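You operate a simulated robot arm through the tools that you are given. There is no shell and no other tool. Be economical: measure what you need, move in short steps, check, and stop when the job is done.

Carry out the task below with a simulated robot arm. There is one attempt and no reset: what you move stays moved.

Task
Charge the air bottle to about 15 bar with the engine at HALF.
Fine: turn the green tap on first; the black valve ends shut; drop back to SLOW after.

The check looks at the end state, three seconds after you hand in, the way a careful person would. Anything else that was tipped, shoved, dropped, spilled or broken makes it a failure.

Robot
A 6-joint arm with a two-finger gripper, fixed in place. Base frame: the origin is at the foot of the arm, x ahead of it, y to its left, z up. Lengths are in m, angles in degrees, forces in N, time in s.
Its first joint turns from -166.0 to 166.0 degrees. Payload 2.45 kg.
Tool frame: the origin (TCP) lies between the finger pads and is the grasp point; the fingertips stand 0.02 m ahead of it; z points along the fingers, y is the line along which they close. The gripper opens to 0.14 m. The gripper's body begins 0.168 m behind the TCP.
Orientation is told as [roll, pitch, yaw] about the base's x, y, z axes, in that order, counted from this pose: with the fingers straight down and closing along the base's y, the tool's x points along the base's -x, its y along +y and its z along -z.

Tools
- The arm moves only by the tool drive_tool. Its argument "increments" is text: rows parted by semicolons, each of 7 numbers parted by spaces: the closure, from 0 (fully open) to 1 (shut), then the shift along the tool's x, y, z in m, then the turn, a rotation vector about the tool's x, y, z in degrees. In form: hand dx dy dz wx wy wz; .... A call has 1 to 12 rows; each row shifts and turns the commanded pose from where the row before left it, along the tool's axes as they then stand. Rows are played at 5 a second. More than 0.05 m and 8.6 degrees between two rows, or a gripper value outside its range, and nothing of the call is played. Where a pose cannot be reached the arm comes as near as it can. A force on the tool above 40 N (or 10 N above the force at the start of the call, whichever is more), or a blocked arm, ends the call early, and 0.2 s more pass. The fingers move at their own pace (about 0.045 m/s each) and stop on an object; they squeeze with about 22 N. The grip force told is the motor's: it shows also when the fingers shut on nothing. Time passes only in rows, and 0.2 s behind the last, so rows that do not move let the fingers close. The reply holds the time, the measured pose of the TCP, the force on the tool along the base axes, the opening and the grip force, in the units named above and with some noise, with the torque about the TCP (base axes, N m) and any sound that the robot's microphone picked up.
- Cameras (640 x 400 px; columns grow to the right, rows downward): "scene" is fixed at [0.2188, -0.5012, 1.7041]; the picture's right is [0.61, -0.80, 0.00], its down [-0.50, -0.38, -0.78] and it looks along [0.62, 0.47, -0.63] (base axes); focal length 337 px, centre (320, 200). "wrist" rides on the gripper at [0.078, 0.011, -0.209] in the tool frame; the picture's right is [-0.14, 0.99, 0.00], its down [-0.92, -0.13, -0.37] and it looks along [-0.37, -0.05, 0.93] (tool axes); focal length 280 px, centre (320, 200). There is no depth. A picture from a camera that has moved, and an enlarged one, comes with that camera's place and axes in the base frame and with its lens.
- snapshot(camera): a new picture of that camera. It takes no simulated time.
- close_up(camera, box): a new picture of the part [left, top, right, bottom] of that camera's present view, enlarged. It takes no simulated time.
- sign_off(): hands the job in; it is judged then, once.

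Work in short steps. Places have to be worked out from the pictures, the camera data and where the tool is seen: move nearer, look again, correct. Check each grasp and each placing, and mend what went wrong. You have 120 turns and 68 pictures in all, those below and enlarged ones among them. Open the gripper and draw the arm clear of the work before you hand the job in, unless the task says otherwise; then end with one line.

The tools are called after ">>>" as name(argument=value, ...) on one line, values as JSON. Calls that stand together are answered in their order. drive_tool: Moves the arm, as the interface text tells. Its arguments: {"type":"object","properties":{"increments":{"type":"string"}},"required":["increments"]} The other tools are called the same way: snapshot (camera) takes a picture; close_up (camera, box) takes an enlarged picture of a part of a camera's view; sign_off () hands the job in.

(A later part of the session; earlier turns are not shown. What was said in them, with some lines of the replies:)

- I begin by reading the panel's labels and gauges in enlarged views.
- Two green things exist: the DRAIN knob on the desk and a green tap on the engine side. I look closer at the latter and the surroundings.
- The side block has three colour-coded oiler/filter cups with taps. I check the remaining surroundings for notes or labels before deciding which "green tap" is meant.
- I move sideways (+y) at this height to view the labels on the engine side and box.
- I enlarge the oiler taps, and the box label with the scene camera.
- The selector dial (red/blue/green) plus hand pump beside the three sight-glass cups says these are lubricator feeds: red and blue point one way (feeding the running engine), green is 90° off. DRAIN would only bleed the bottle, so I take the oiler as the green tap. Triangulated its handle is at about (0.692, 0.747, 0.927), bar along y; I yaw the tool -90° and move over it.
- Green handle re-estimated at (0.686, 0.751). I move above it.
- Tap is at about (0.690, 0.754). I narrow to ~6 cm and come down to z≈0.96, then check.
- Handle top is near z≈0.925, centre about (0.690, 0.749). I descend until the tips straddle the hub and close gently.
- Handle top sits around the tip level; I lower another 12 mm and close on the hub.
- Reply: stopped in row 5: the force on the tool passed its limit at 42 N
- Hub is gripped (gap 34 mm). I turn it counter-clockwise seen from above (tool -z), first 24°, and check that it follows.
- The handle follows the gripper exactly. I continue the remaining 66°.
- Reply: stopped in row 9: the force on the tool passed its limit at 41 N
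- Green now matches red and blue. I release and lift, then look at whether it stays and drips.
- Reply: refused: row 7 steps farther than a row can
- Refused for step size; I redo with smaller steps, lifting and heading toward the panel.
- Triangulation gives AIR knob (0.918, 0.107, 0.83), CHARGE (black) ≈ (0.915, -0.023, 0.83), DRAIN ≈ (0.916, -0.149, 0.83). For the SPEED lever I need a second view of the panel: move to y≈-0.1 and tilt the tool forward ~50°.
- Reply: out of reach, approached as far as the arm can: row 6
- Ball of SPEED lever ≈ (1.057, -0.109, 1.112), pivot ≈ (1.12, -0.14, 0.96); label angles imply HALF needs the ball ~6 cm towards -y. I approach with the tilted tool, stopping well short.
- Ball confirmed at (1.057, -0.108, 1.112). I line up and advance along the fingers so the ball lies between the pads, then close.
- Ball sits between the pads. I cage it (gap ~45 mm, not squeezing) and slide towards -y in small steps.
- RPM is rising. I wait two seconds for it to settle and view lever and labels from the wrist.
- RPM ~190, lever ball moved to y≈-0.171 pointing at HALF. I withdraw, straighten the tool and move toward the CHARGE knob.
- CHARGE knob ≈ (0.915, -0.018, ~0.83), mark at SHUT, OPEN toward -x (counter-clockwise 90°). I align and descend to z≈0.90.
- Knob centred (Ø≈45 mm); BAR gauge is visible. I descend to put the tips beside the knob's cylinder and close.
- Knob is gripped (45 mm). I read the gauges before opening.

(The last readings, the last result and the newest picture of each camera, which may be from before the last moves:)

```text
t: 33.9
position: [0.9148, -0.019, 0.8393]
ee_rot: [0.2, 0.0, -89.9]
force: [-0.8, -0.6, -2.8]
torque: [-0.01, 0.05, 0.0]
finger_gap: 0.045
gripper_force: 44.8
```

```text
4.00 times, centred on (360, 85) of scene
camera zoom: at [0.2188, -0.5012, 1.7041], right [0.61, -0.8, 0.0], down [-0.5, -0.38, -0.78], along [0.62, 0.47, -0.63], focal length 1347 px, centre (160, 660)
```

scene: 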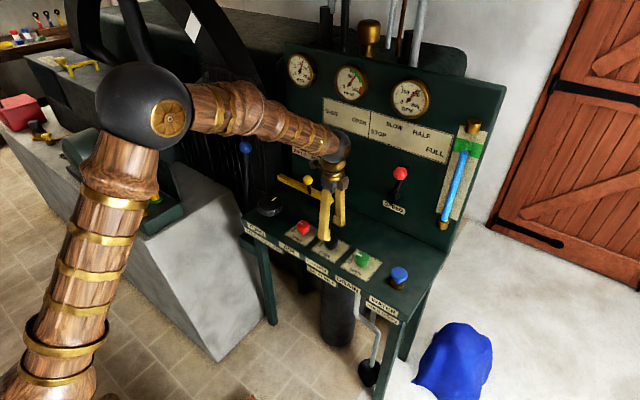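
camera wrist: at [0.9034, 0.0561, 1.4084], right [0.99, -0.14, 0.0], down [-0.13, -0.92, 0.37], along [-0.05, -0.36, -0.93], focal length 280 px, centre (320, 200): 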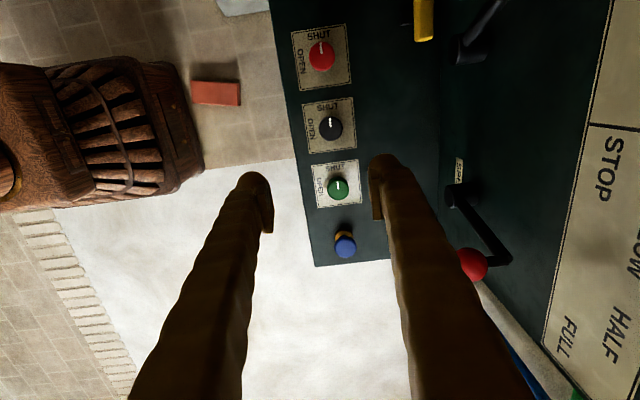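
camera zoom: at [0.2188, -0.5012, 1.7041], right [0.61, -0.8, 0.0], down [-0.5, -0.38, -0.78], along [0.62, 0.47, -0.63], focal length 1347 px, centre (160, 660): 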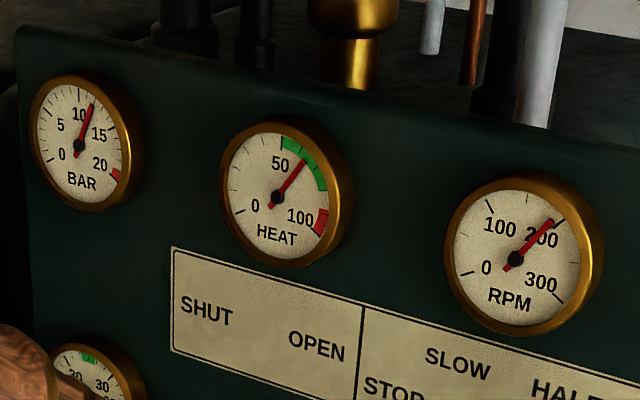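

RPM ≈190 (HALF), bottle ≈11–12 bar. I open CHARGE by turning 90° counter-clockwise.

>>> drive_tool(increments="0.78 0 0 0 0 0 -8.182;0.78 0 0 0 0 0 -8.182;0.78 0 0 0 0 0 -8.182;0.78 0 0 0 0 0 -8.182;0.78 0 0 0 0 0 -8.182;0.78 0 0 0 0 0 -8.182;0.78 0 0 0 0 0 -8.182;0.78 0 0 0 0 0 -8.182;0.78 0 0 0 0 0 -8.182;0.78 0 0 0 0 0 -8.182;0.78 0 0 0 0 0 -8.18")

>>> close_up(camera="scene", box=[280, 45, 440, 125])

>>> close_up(camera="wrist", box=[220, 50, 460, 250])

```text
t: 35.7
position: [0.9125, -0.0191, 0.8386]
ee_rot: [0.0, 0.0, -26.4]
force: [-4.1, -3.5, 4.2]
torque: [-0.14, 0.06, 0.04]
finger_gap: 0.0454
gripper_force: 45.1
stopped in row 8: the force on the tool passed its limit at 41 N (the readings are from after the stop); the commanded pose is now the measured one
```

```text
4.00 times, centred on (360, 85) of scene
camera zoom: at [0.2188, -0.5012, 1.7041], right [0.61, -0.8, 0.0], down [-0.5, -0.38, -0.78], along [0.62, 0.47, -0.63], focal length 1347 px, centre (160, 660)
```

zoom: 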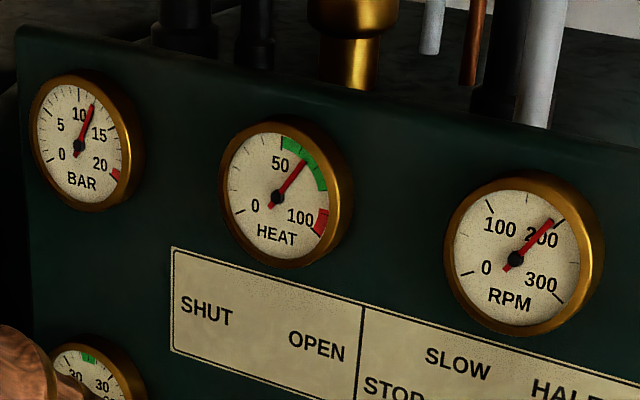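

```text
2.00 times, centred on (340, 150) of wrist
camera zoom: at [0.8484, 0.0252, 1.0482], right [0.56, 0.83, 0.0], down [0.77, -0.52, 0.37], along [0.3, -0.21, -0.93], focal length 561 px, centre (280, 300)
```

zoom: 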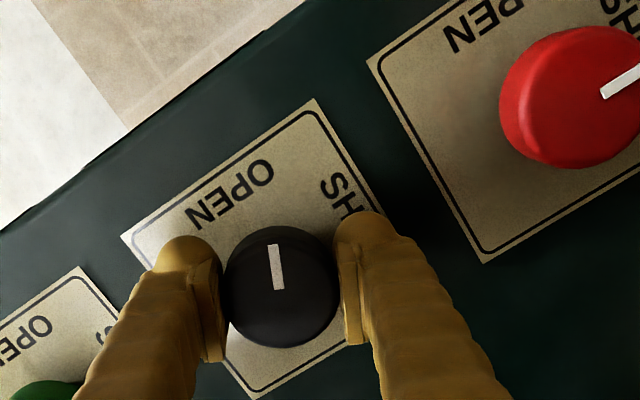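

Turned 64° with the knob following; the stop reset the command. I finish the remaining 26°.

>>> drive_tool(increments="0.78 0 0 0 0 0 -6.5;0.78 0 0 0 0 0 -6.5;0.78 0 0 0 0 0 -6.5;0.78 0 0 0 0 0 -6.5")

>>> close_up(camera="scene", box=[280, 45, 440, 125])

```text
t: 36.7
position: [0.9119, -0.021, 0.8392]
ee_rot: [0.0, 0.1, -0.4]
force: [-4.3, -21.6, -1.7]
torque: [-0.23, -0.01, -0.05]
finger_gap: 0.0456
gripper_force: 45.3
```

```text
4.00 times, centred on (360, 85) of scene
camera zoom: at [0.2188, -0.5012, 1.7041], right [0.61, -0.8, 0.0], down [-0.5, -0.38, -0.78], along [0.62, 0.47, -0.63], focal length 1347 px, centre (160, 660)
```

zoom: 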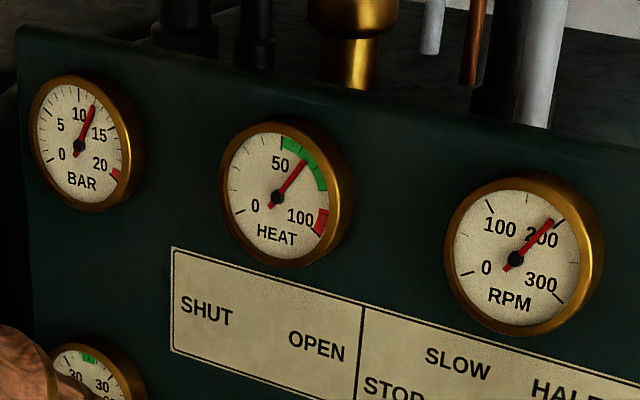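

CHARGE is open. I relax the grip to relieve the side load and let a few seconds pass while charging.

>>> drive_tool(increments="0.6 0 0 0 0 0 0;0.6 0 0 0 0 0 0;0.6 0 0 0 0 0 0;0.6 0 0 0 0 0 0;0.6 0 0 0 0 0 0;0.6 0 0 0 0 0 0;0.6 0 0 0 0 0 0;0.6 0 0 0 0 0 0;0.6 0 0 0 0 0 0;0.6 0 0 0 0 0 0;0.6 0 0 0 0 0 0;0.6 0 0 0 0 0 0")

>>> close_up(camera="scene", box=[280, 50, 320, 90])

>>> close_up(camera="wrist", box=[220, 50, 460, 250])

```text
t: 39.3
position: [0.9142, -0.0192, 0.8398]
ee_rot: [0.0, 0.1, -0.4]
force: [0.0, -0.1, 0.3]
torque: [0.01, -0.02, -0.01]
finger_gap: 0.0561
gripper_force: 0.1
```

```text
10.00 times, centred on (300, 70) of scene
camera zoom: at [0.2188, -0.5012, 1.7041], right [0.61, -0.8, 0.0], down [-0.5, -0.38, -0.78], along [0.62, 0.47, -0.63], focal length 3367 px, centre (520, 1500)
```

zoom: 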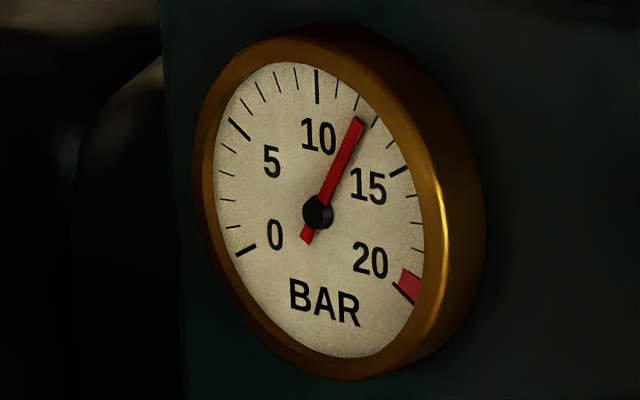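

```text
2.00 times, centred on (340, 150) of wrist
camera zoom: at [0.8355, -0.0077, 1.0484], right [0.14, 0.99, 0.0], down [0.92, -0.13, 0.37], along [0.37, -0.05, -0.93], focal length 561 px, centre (280, 300)
```

zoom: 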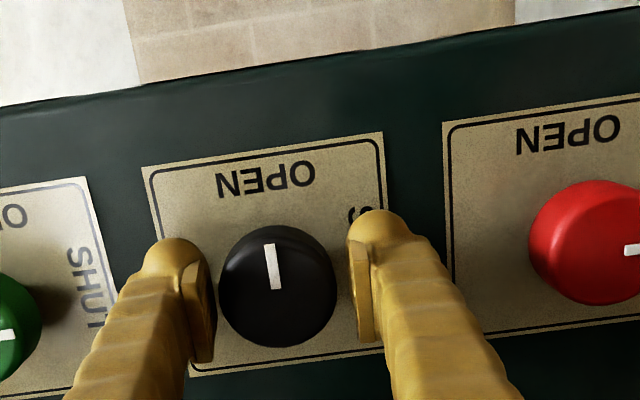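

Bottle ≈12.5 bar, rising ~0.2 bar/s. I wait another ~5 s and measure again.

>>> drive_tool(increments="0.6 0 0 0 0 0 0;0.6 0 0 0 0 0 0;0.6 0 0 0 0 0 0;0.6 0 0 0 0 0 0;0.6 0 0 0 0 0 0;0.6 0 0 0 0 0 0;0.6 0 0 0 0 0 0;0.6 0 0 0 0 0 0;0.6 0 0 0 0 0 0;0.6 0 0 0 0 0 0;0.6 0 0 0 0 0 0;0.6 0 0 0 0 0 0")

>>> drive_tool(increments="0.6 0 0 0 0 0 0;0.6 0 0 0 0 0 0;0.6 0 0 0 0 0 0;0.6 0 0 0 0 0 0;0.6 0 0 0 0 0 0;0.6 0 0 0 0 0 0;0.6 0 0 0 0 0 0;0.6 0 0 0 0 0 0;0.6 0 0 0 0 0 0;0.6 0 0 0 0 0 0;0.6 0 0 0 0 0 0")

>>> close_up(camera="scene", box=[280, 50, 320, 90])

```text
t: 41.9
position: [0.9129, -0.0195, 0.8384]
ee_rot: [0.0, 0.0, -0.4]
force: [0.2, -1.0, 0.2]
torque: [0.01, -0.02, 0.02]
finger_gap: 0.0556
gripper_force: 0.0
```

```text
t: 44.3
position: [0.9134, -0.0202, 0.84]
ee_rot: [-0.1, -0.1, -0.4]
force: [-0.1, -1.0, 0.4]
torque: [0.0, 0.0, 0.01]
finger_gap: 0.0561
gripper_force: 0.1
```

```text
10.00 times, centred on (300, 70) of scene
camera zoom: at [0.2188, -0.5012, 1.7041], right [0.61, -0.8, 0.0], down [-0.5, -0.38, -0.78], along [0.62, 0.47, -0.63], focal length 3367 px, centre (520, 1500)
```

zoom: 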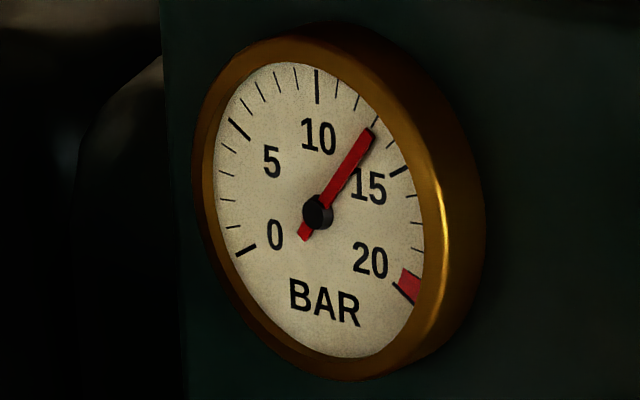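

≈13.2 bar, ~0.15 bar/s; reaching 15 needs ~12 s more. I wait ~9 s and check.

>>> drive_tool(increments="0.6 0 0 0 0 0 0;0.6 0 0 0 0 0 0;0.6 0 0 0 0 0 0;0.6 0 0 0 0 0 0;0.6 0 0 0 0 0 0;0.6 0 0 0 0 0 0;0.6 0 0 0 0 0 0;0.6 0 0 0 0 0 0;0.6 0 0 0 0 0 0;0.6 0 0 0 0 0 0;0.6 0 0 0 0 0 0;0.6 0 0 0 0 0 0")

>>> drive_tool(increments="0.6 0 0 0 0 0 0;0.6 0 0 0 0 0 0;0.6 0 0 0 0 0 0;0.6 0 0 0 0 0 0;0.6 0 0 0 0 0 0;0.6 0 0 0 0 0 0;0.6 0 0 0 0 0 0;0.6 0 0 0 0 0 0;0.6 0 0 0 0 0 0;0.6 0 0 0 0 0 0;0.6 0 0 0 0 0 0;0.6 0 0 0 0 0 0")

>>> drive_tool(increments="0.6 0 0 0 0 0 0;0.6 0 0 0 0 0 0;0.6 0 0 0 0 0 0;0.6 0 0 0 0 0 0;0.6 0 0 0 0 0 0;0.6 0 0 0 0 0 0;0.6 0 0 0 0 0 0;0.6 0 0 0 0 0 0;0.6 0 0 0 0 0 0;0.6 0 0 0 0 0 0;0.6 0 0 0 0 0 0;0.6 0 0 0 0 0 0")

>>> close_up(camera="scene", box=[280, 50, 320, 90])

```text
t: 46.9
position: [0.9125, -0.0195, 0.8393]
ee_rot: [-0.1, 0.1, -0.4]
force: [-0.6, -0.2, -0.6]
torque: [0.0, 0.0, 0.03]
finger_gap: 0.0561
gripper_force: 0.0
```

```text
t: 49.5
position: [0.914, -0.0191, 0.8389]
ee_rot: [0.0, 0.1, -0.5]
force: [0.3, 0.2, 0.2]
torque: [0.0, -0.01, -0.01]
finger_gap: 0.0561
gripper_force: 0.1
```

```text
t: 52.1
position: [0.9141, -0.0195, 0.8404]
ee_rot: [0.0, 0.0, -0.4]
force: [0.1, 0.6, 0.5]
torque: [-0.01, 0.02, 0.0]
finger_gap: 0.0563
gripper_force: 0.1
```

```text
10.00 times, centred on (300, 70) of scene
camera zoom: at [0.2188, -0.5012, 1.7041], right [0.61, -0.8, 0.0], down [-0.5, -0.38, -0.78], along [0.62, 0.47, -0.63], focal length 3367 px, centre (520, 1500)
```

zoom: 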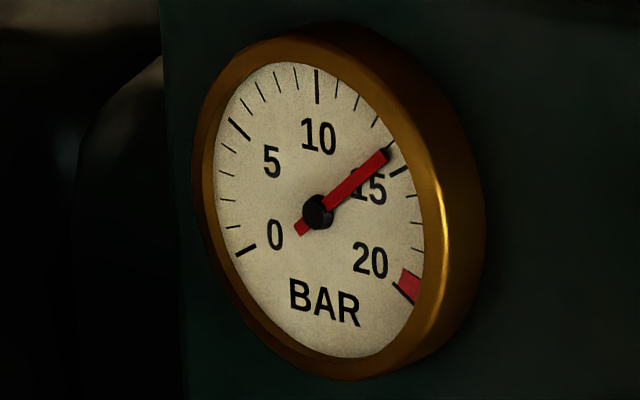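

≈14.25 bar, 0.135 bar/s. I wait 2.6 s, grip, then turn the knob 90° clockwise back to SHUT.

>>> drive_tool(increments="0.6 0 0 0 0 0 0;0.6 0 0 0 0 0 0;0.6 0 0 0 0 0 0;0.6 0 0 0 0 0 0;0.6 0 0 0 0 0 0;0.6 0 0 0 0 0 0;0.6 0 0 0 0 0 0;0.66 0 0 0 0 0 0;0.7 0 0 0 0 0 0;0.74 0 0 0 0 0 0;0.76 0 0 0 0 0 0;0.76 0 0 0 0 0 0")

>>> drive_tool(increments="0.76 0 0 0 0 0 8.182;0.76 0 0 0 0 0 8.182;0.76 0 0 0 0 0 8.182;0.76 0 0 0 0 0 8.182;0.76 0 0 0 0 0 8.182;0.76 0 0 0 0 0 8.182;0.76 0 0 0 0 0 8.182;0.76 0 0 0 0 0 8.182;0.76 0 0 0 0 0 8.182;0.76 0 0 0 0 0 8.182;0.76 0 0 0 0 0 8")

>>> close_up(camera="wrist", box=[220, 50, 460, 250])

```text
t: 54.7
position: [0.9133, -0.0206, 0.8402]
ee_rot: [0.0, 0.0, -0.4]
force: [-0.1, -25.5, -1.5]
torque: [-0.3, 0.02, -0.04]
finger_gap: 0.0451
gripper_force: 44.5
```

```text
t: 57.1
position: [0.9144, -0.0184, 0.8383]
ee_rot: [0.1, 0.0, -90.3]
force: [26.1, 2.9, -1.0]
torque: [-0.02, -0.28, 0.04]
finger_gap: 0.0455
gripper_force: 45.5
```

```text
2.00 times, centred on (340, 150) of wrist
camera zoom: at [0.9261, 0.0595, 1.0485], right [0.99, -0.14, 0.0], down [-0.13, -0.92, 0.37], along [-0.05, -0.36, -0.93], focal length 561 px, centre (280, 300)
```

zoom: 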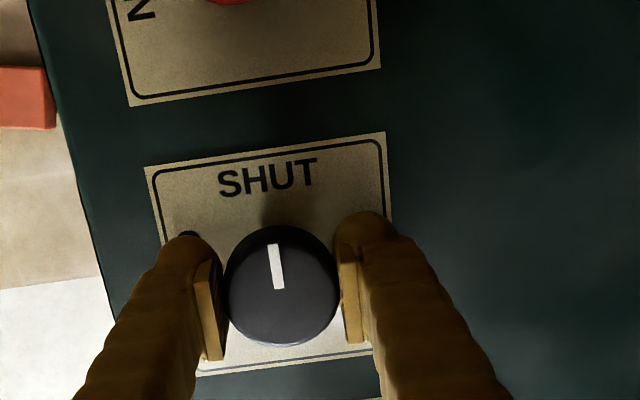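

The mark is back at SHUT exactly as at the start. I check the pressure.

>>> close_up(camera="scene", box=[280, 50, 320, 90])

```text
10.00 times, centred on (300, 70) of scene
camera zoom: at [0.2188, -0.5012, 1.7041], right [0.61, -0.8, 0.0], down [-0.5, -0.38, -0.78], along [0.62, 0.47, -0.63], focal length 3367 px, centre (520, 1500)
```

zoom: 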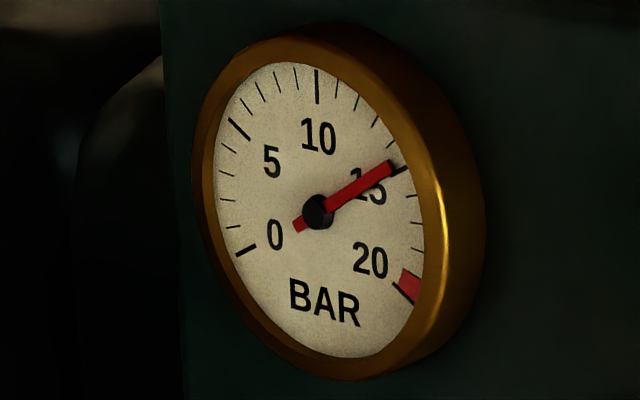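

Reads ≈14.6–14.7. I relax the grip for a second and check whether the needle still creeps before topping up.

>>> drive_tool(increments="0.6 0 0 0 0 0 0;0.6 0 0 0 0 0 0;0.6 0 0 0 0 0 0;0.6 0 0 0 0 0 0;0.6 0 0 0 0 0 0")

>>> close_up(camera="scene", box=[295, 55, 315, 75])

```text
t: 58.3
position: [0.9146, -0.0194, 0.8392]
ee_rot: [-0.1, 0.0, -90.2]
force: [0.1, 0.5, 0.6]
torque: [0.0, 0.01, -0.03]
finger_gap: 0.0558
gripper_force: 0.1
```

```text
16.00 times, centred on (305, 65) of scene
camera zoom: at [0.2188, -0.5012, 1.7041], right [0.61, -0.8, 0.0], down [-0.5, -0.38, -0.78], along [0.62, 0.47, -0.63], focal length 5387 px, centre (560, 2360)
```

zoom: 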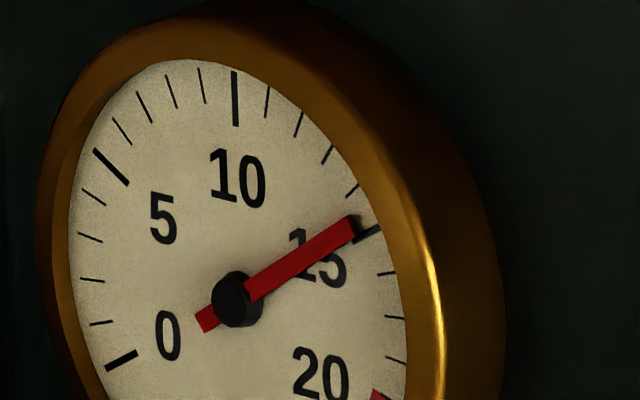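

Steady at ≈14.7 bar. One quick open–shut cycle adds about 0.3 bar; I re-grip and do it.

>>> drive_tool(increments="0.66 0 0 0 0 0 0;0.7 0 0 0 0 0 0;0.74 0 0 0 0 0 0;0.76 0 0 0 0 0 0;0.76 0 0 0 0 0 0")

>>> drive_tool(increments="0.76 0 0 0 0 0 -8.182;0.76 0 0 0 0 0 -8.182;0.76 0 0 0 0 0 -8.182;0.76 0 0 0 0 0 -8.182;0.76 0 0 0 0 0 -8.182;0.76 0 0 0 0 0 -8.182;0.76 0 0 0 0 0 -8.182;0.76 0 0 0 0 0 -8.182;0.76 0 0 0 0 0 -8.182;0.76 0 0 0 0 0 -8.182")

```text
t: 59.5
position: [0.9148, -0.0194, 0.8395]
ee_rot: [0.1, -0.1, -90.2]
force: [27.1, -0.5, -6.4]
torque: [0.03, -0.31, 0.0]
finger_gap: 0.0453
gripper_force: 45.3
```

```text
t: 61.7
position: [0.9131, -0.0189, 0.8395]
ee_rot: [0.1, -0.2, -8.3]
force: [21.6, -17.8, 25.9]
torque: [-0.27, -0.3, 0.04]
finger_gap: 0.0451
gripper_force: 44.3
```

Open to 82°; now I turn it back to SHUT.

>>> drive_tool(increments="0.76 0 0 0 0 0 8.182;0.76 0 0 0 0 0 8.182;0.76 0 0 0 0 0 8.182;0.76 0 0 0 0 0 8.182;0.76 0 0 0 0 0 8.182;0.76 0 0 0 0 0 8.182;0.76 0 0 0 0 0 8.182;0.76 0 0 0 0 0 8.182;0.76 0 0 0 0 0 8.182;0.76 0 0 0 0 0 8.182")

>>> close_up(camera="wrist", box=[220, 50, 460, 250])

>>> close_up(camera="scene", box=[295, 55, 315, 75])

```text
t: 63.5
position: [0.9138, -0.0185, 0.8389]
ee_rot: [0.3, -0.1, -72.7]
force: [5.6, -0.4, -5.1]
torque: [-0.02, -0.08, -0.01]
finger_gap: 0.0455
gripper_force: 45.0
stopped in row 9: the force on the tool passed its limit at 50 N (the readings are from after the stop); the commanded pose is now the measured one
```

```text
2.00 times, centred on (340, 150) of wrist
camera zoom: at [0.9012, 0.0592, 1.0483], right [0.99, 0.16, 0.0], down [0.15, -0.92, 0.37], along [0.06, -0.36, -0.93], focal length 561 px, centre (280, 300)
```

zoom: 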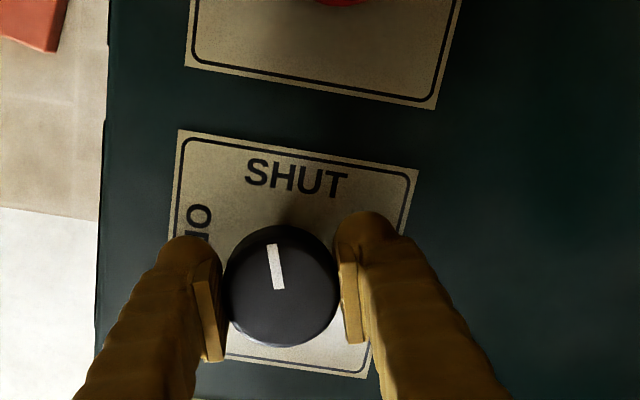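

```text
16.00 times, centred on (305, 65) of scene
camera zoom: at [0.2188, -0.5012, 1.7041], right [0.61, -0.8, 0.0], down [-0.5, -0.38, -0.78], along [0.62, 0.47, -0.63], focal length 5387 px, centre (560, 2360)
```

zoom: 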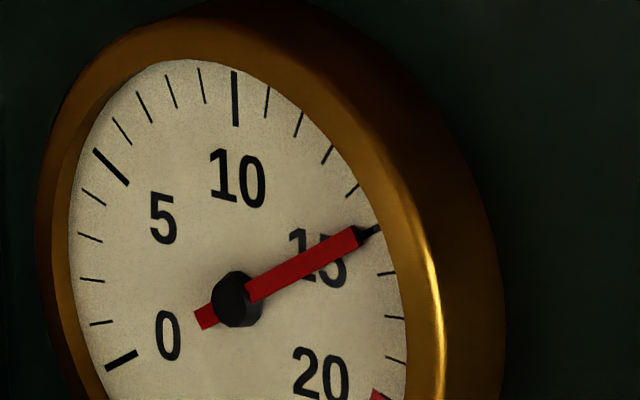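

Pressure is just about 15. The turn stopped 17° short of SHUT; I finish it.

>>> drive_tool(increments="0.76 0 0 0 0 0 6.5;0.76 0 0 0 0 0 6.5;0.76 0 0 0 0 0 4.5")

>>> drive_tool(increments="0.6 0 0 0 0 0 0;0.55 0 0 0 0 0 0;0.5 0 0 0 0 0 0;0.5 0 0 -0.05 0 0 0;0.5 0 0 -0.05 0 0 0;0.5 0 0 -0.05 0 0 0")

>>> close_up(camera="wrist", box=[200, 20, 480, 250])

```text
t: 64.3
position: [0.9153, -0.0184, 0.8399]
ee_rot: [0.2, 0.0, -90.3]
force: [5.5, -6.4, 2.0]
torque: [-0.08, -0.05, -0.01]
finger_gap: 0.0451
gripper_force: 44.8
```

```text
t: 65.8
position: [0.9146, -0.0201, 0.9932]
ee_rot: [0.1, -0.1, -90.2]
force: [-0.1, -0.1, -0.7]
torque: [0.02, 0.01, 0.01]
finger_gap: 0.07
gripper_force: 0.1
```

```text
1.74 times, centred on (340, 135) of wrist
camera zoom: at [0.9248, 0.0584, 1.2017], right [0.99, -0.14, 0.0], down [-0.13, -0.92, 0.37], along [-0.05, -0.36, -0.93], focal length 488 px, centre (285, 313)
```

zoom: 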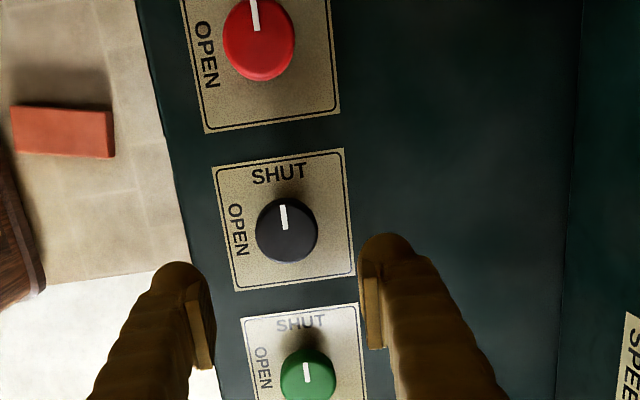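

CHARGE is shut. Now back to the SPEED lever: rise, yaw back, tilt forward and pre-position in front of the ball at y≈-0.171.

>>> drive_tool(increments="0.43 0 0 -0.05 0 0 0;0.43 0 0 -0.05 0 0 0;0.43 0 0 -0.05 0 0 0;0.43 0 0 -0.05 0 0 0")

>>> drive_tool(increments="0.43 0 0 0 0 0 -8.2;0.43 0 0 0 0 0 -8.2;0.43 0 0 0 0 0 -8.2;0.43 0 0 0 0 0 -8.2;0.43 0 0 0 0 0 -8.2;0.43 0 0 0 0 0 -8.2;0.43 0 0 0 0 0 -8.2;0.43 0 0 0 0 0 -8.2;0.43 0 0 0 0 0 -8.2;0.43 0 0 0 0 0 -8.2;0.43 0 0 0 0 0 -8.2")

>>> drive_tool(increments="0.43 0 -0.025 0 0 -8.5 0;0.43 0 -0.025 0 0 -8.5 0;0.43 0 -0.025 0 0 -8.5 0;0.43 0 -0.025 0 0 -8.5 0;0.43 0 -0.025 0 0 -8.5 0;0.43 0 -0.025 0 0 -8.5 0;0.43 -0.028 0 0.02 0 0 0;0.43 0 0 0.03 0 0 0;0.43 0 0 0 0 0 0")

>>> snapshot(camera="wrist")

```text
t: 66.8
position: [0.9148, -0.0184, 1.1904]
ee_rot: [0.1, 0.0, -90.1]
force: [-0.2, 0.3, -0.1]
torque: [0.01, 0.04, -0.01]
finger_gap: 0.0799
gripper_force: 0.0
```

```text
t: 69.2
position: [0.9135, -0.0186, 1.1893]
ee_rot: [-0.1, -0.2, 0.1]
force: [0.2, -0.3, 0.2]
torque: [0.01, 0.01, 0.0]
finger_gap: 0.0797
gripper_force: 0.0
```

```text
t: 71.2
position: [0.9683, -0.1686, 1.179]
ee_rot: [0.0, -51.2, 0.0]
force: [-0.4, -0.8, 0.3]
torque: [-0.01, -0.03, 0.04]
finger_gap: 0.0797
gripper_force: 0.1
```

```text
9 pictures are left
camera wrist: at [0.7571, -0.1578, 1.25], right [0.09, 0.99, 0.11], down [0.29, -0.13, 0.95], along [0.95, -0.05, -0.3], focal length 280 px, centre (320, 200)
```

wrist: 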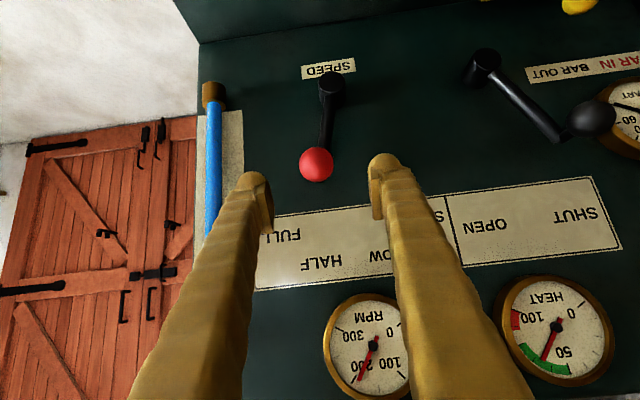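

Ball at (1.057, -0.173, 1.111). I advance, cage it, and slide it back to y≈-0.108 (SLOW).

>>> drive_tool(increments="0.43 -0.006 -0.002 0.034 0 0 0;0.43 0 0 0.034 0 0 0;0.43 0 0 0.034 0 0 0;0.68 0 0 0 0 0 0;0.68 0 0 0 0 0 0;0.68 0 0 0 0 0 0;0.68 0 0.016 0 0 0 0;0.68 0 0.016 0 0 0 0;0.68 0 0.016 0 0 0 0;0.68 0 0.016 0 0 0 0;0.68 0 0.001 0 0 0 0;0.68 0 0 0 0 0 0")

>>> drive_tool(increments="0.6 0 0 0 0 0 0;0.43 0 0 0 0 0 0;0.43 0 0 0 0 0 0;0.43 0 0 -0.04 0 0 0;0.43 0 0 -0.04 0 0 0;0.43 0 0 -0.04 0 0 0;0.43 0 0 -0.04 0 0 0;0.43 0 0 -0.04 0 0 0;0.43 0 0 0 0 0 0")

>>> snapshot(camera="wrist")

```text
t: 73.8
position: [1.0526, -0.1063, 1.1195]
ee_rot: [0.0, -51.2, -0.1]
force: [0.2, -2.0, 0.9]
torque: [-0.04, -0.04, -0.02]
finger_gap: 0.0459
gripper_force: 1.0
```

```text
t: 75.8
position: [0.8986, -0.1062, 1.2486]
ee_rot: [0.1, -51.2, -0.1]
force: [-0.3, 0.1, -0.3]
torque: [-0.02, 0.02, 0.01]
finger_gap: 0.0797
gripper_force: 0.0
```

```text
8 pictures are left
camera wrist: at [0.6866, -0.0956, 1.3177], right [0.09, 0.99, 0.11], down [0.29, -0.13, 0.95], along [0.95, -0.05, -0.3], focal length 280 px, centre (320, 200)
```

wrist: 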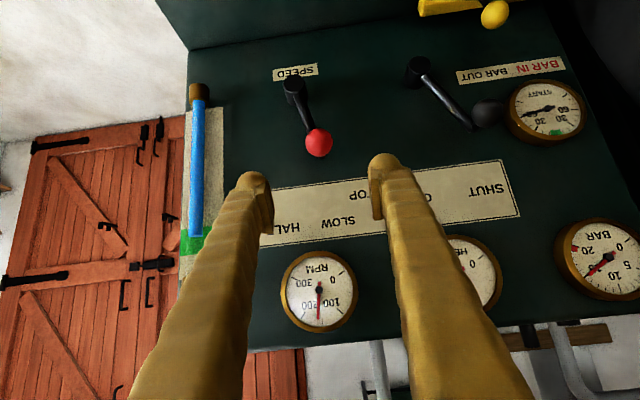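

Lever is back at the SLOW angle and RPM is falling. I straighten the tool and retract the arm clear.

>>> drive_tool(increments="0.2 0 0.02 0 0 8.5 0;0.1 0 0.02 0 0 8.5 0;0 0 0.02 0 0 8.5 0;0 0 0.02 0 0 8.5 0;0 0 0.02 0 0 8.5 0;0 0 0.02 0 0 8.5 0;0 0.05 0 0 0 0 0;0 0.05 0 0 0 0 0;0 0.05 0 0 0 0 0;0 0.05 0 0 0 0 0;0 0.05 0 0 0 0 0;0 0.05 0 0 0 0 0")

>>> drive_tool(increments="0 0 0.05 0 0 0 0;0 0 0.05 0 0 0 0;0 0 0.05 0 0 0 0;0 0 0.05 0 0 0 0;0 0 0.05 0 0 0 0;0 0 0.05 0 0 0 0;0 0 0 0 0 0 0;0 0 0 0 0 0 0")

>>> close_up(camera="scene", box=[270, 40, 470, 220])

>>> snapshot(camera="scene")

```text
t: 78.3
position: [0.5966, 0.0128, 1.244]
ee_rot: [0.0, -0.1, 0.0]
force: [0.3, 0.4, -1.6]
torque: [0.01, 0.06, 0.0]
finger_gap: 0.14
gripper_force: 0.0
```

```text
t: 80.2
position: [0.5967, 0.3147, 1.2446]
ee_rot: [0.0, -0.2, 0.0]
force: [0.4, -0.3, -0.3]
torque: [-0.03, 0.0, -0.01]
finger_gap: 0.1402
gripper_force: 0.0
```

```text
2.22 times, centred on (370, 130) of scene
camera zoom: at [0.2188, -0.5012, 1.7041], right [0.61, -0.8, 0.0], down [-0.5, -0.38, -0.78], along [0.62, 0.47, -0.63], focal length 748 px, centre (209, 356)
```

zoom: 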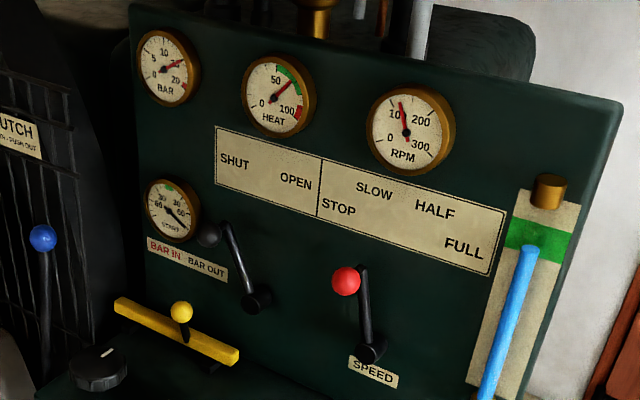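

```text
6 pictures are left
```

scene: 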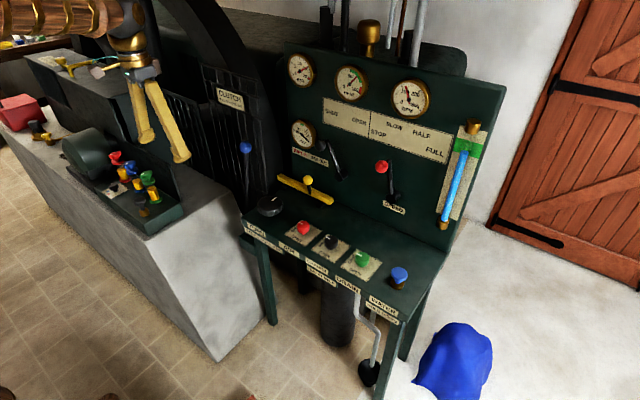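

RPM ≈115 and still settling, bottle at 15. I wait two seconds and take a last reading.

>>> drive_tool(increments="0 0 0 0 0 0 0;0 0 0 0 0 0 0;0 0 0 0 0 0 0;0 0 0 0 0 0 0;0 0 0 0 0 0 0;0 0 0 0 0 0 0;0 0 0 0 0 0 0;0 0 0 0 0 0 0;0 0 0 0 0 0 0;0 0 0 0 0 0 0")

>>> close_up(camera="scene", box=[280, 45, 440, 125])

>>> close_up(camera="scene", box=[100, 145, 170, 210])

```text
t: 82.3
position: [0.5977, 0.3157, 1.2458]
ee_rot: [0.2, -0.2, 0.1]
force: [0.3, -0.5, -0.6]
torque: [-0.01, 0.0, -0.01]
finger_gap: 0.1399
gripper_force: 0.1
```

```text
4.00 times, centred on (360, 85) of scene
camera zoom: at [0.2188, -0.5012, 1.7041], right [0.61, -0.8, 0.0], down [-0.5, -0.38, -0.78], along [0.62, 0.47, -0.63], focal length 1347 px, centre (160, 660)
```

zoom: 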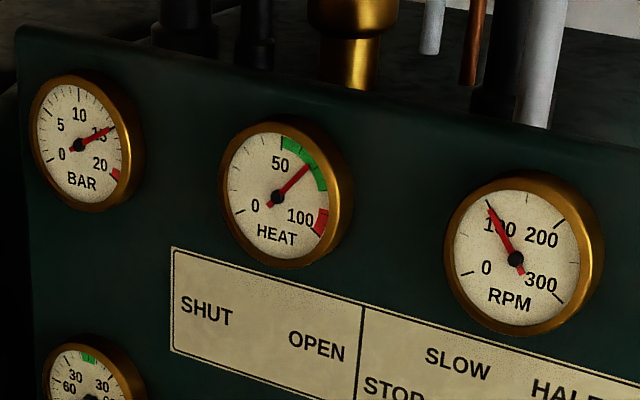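

```text
6.15 times, centred on (135, 178) of scene
camera zoom: at [0.2188, -0.5012, 1.7041], right [0.61, -0.8, 0.0], down [-0.5, -0.38, -0.78], along [0.62, 0.47, -0.63], focal length 2072 px, centre (1458, 338)
```

zoom: 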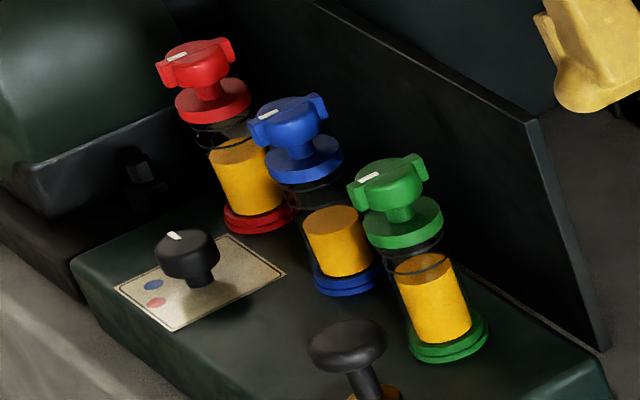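

The bottle reads 15 bar, the engine is at SLOW (~100 rpm), CHARGE is shut, the green tap is on and the arm is clear. I hand in.

>>> sign_off()

```text
The job is handed in.
```

The air bottle is charged to about 15 bar at HALF, the black CHARGE valve is shut and the engine is back at SLOW. I turned the green tap on first, taking it to be the green oiler tap, which has no on/off label, and not the green DRAIN knob.
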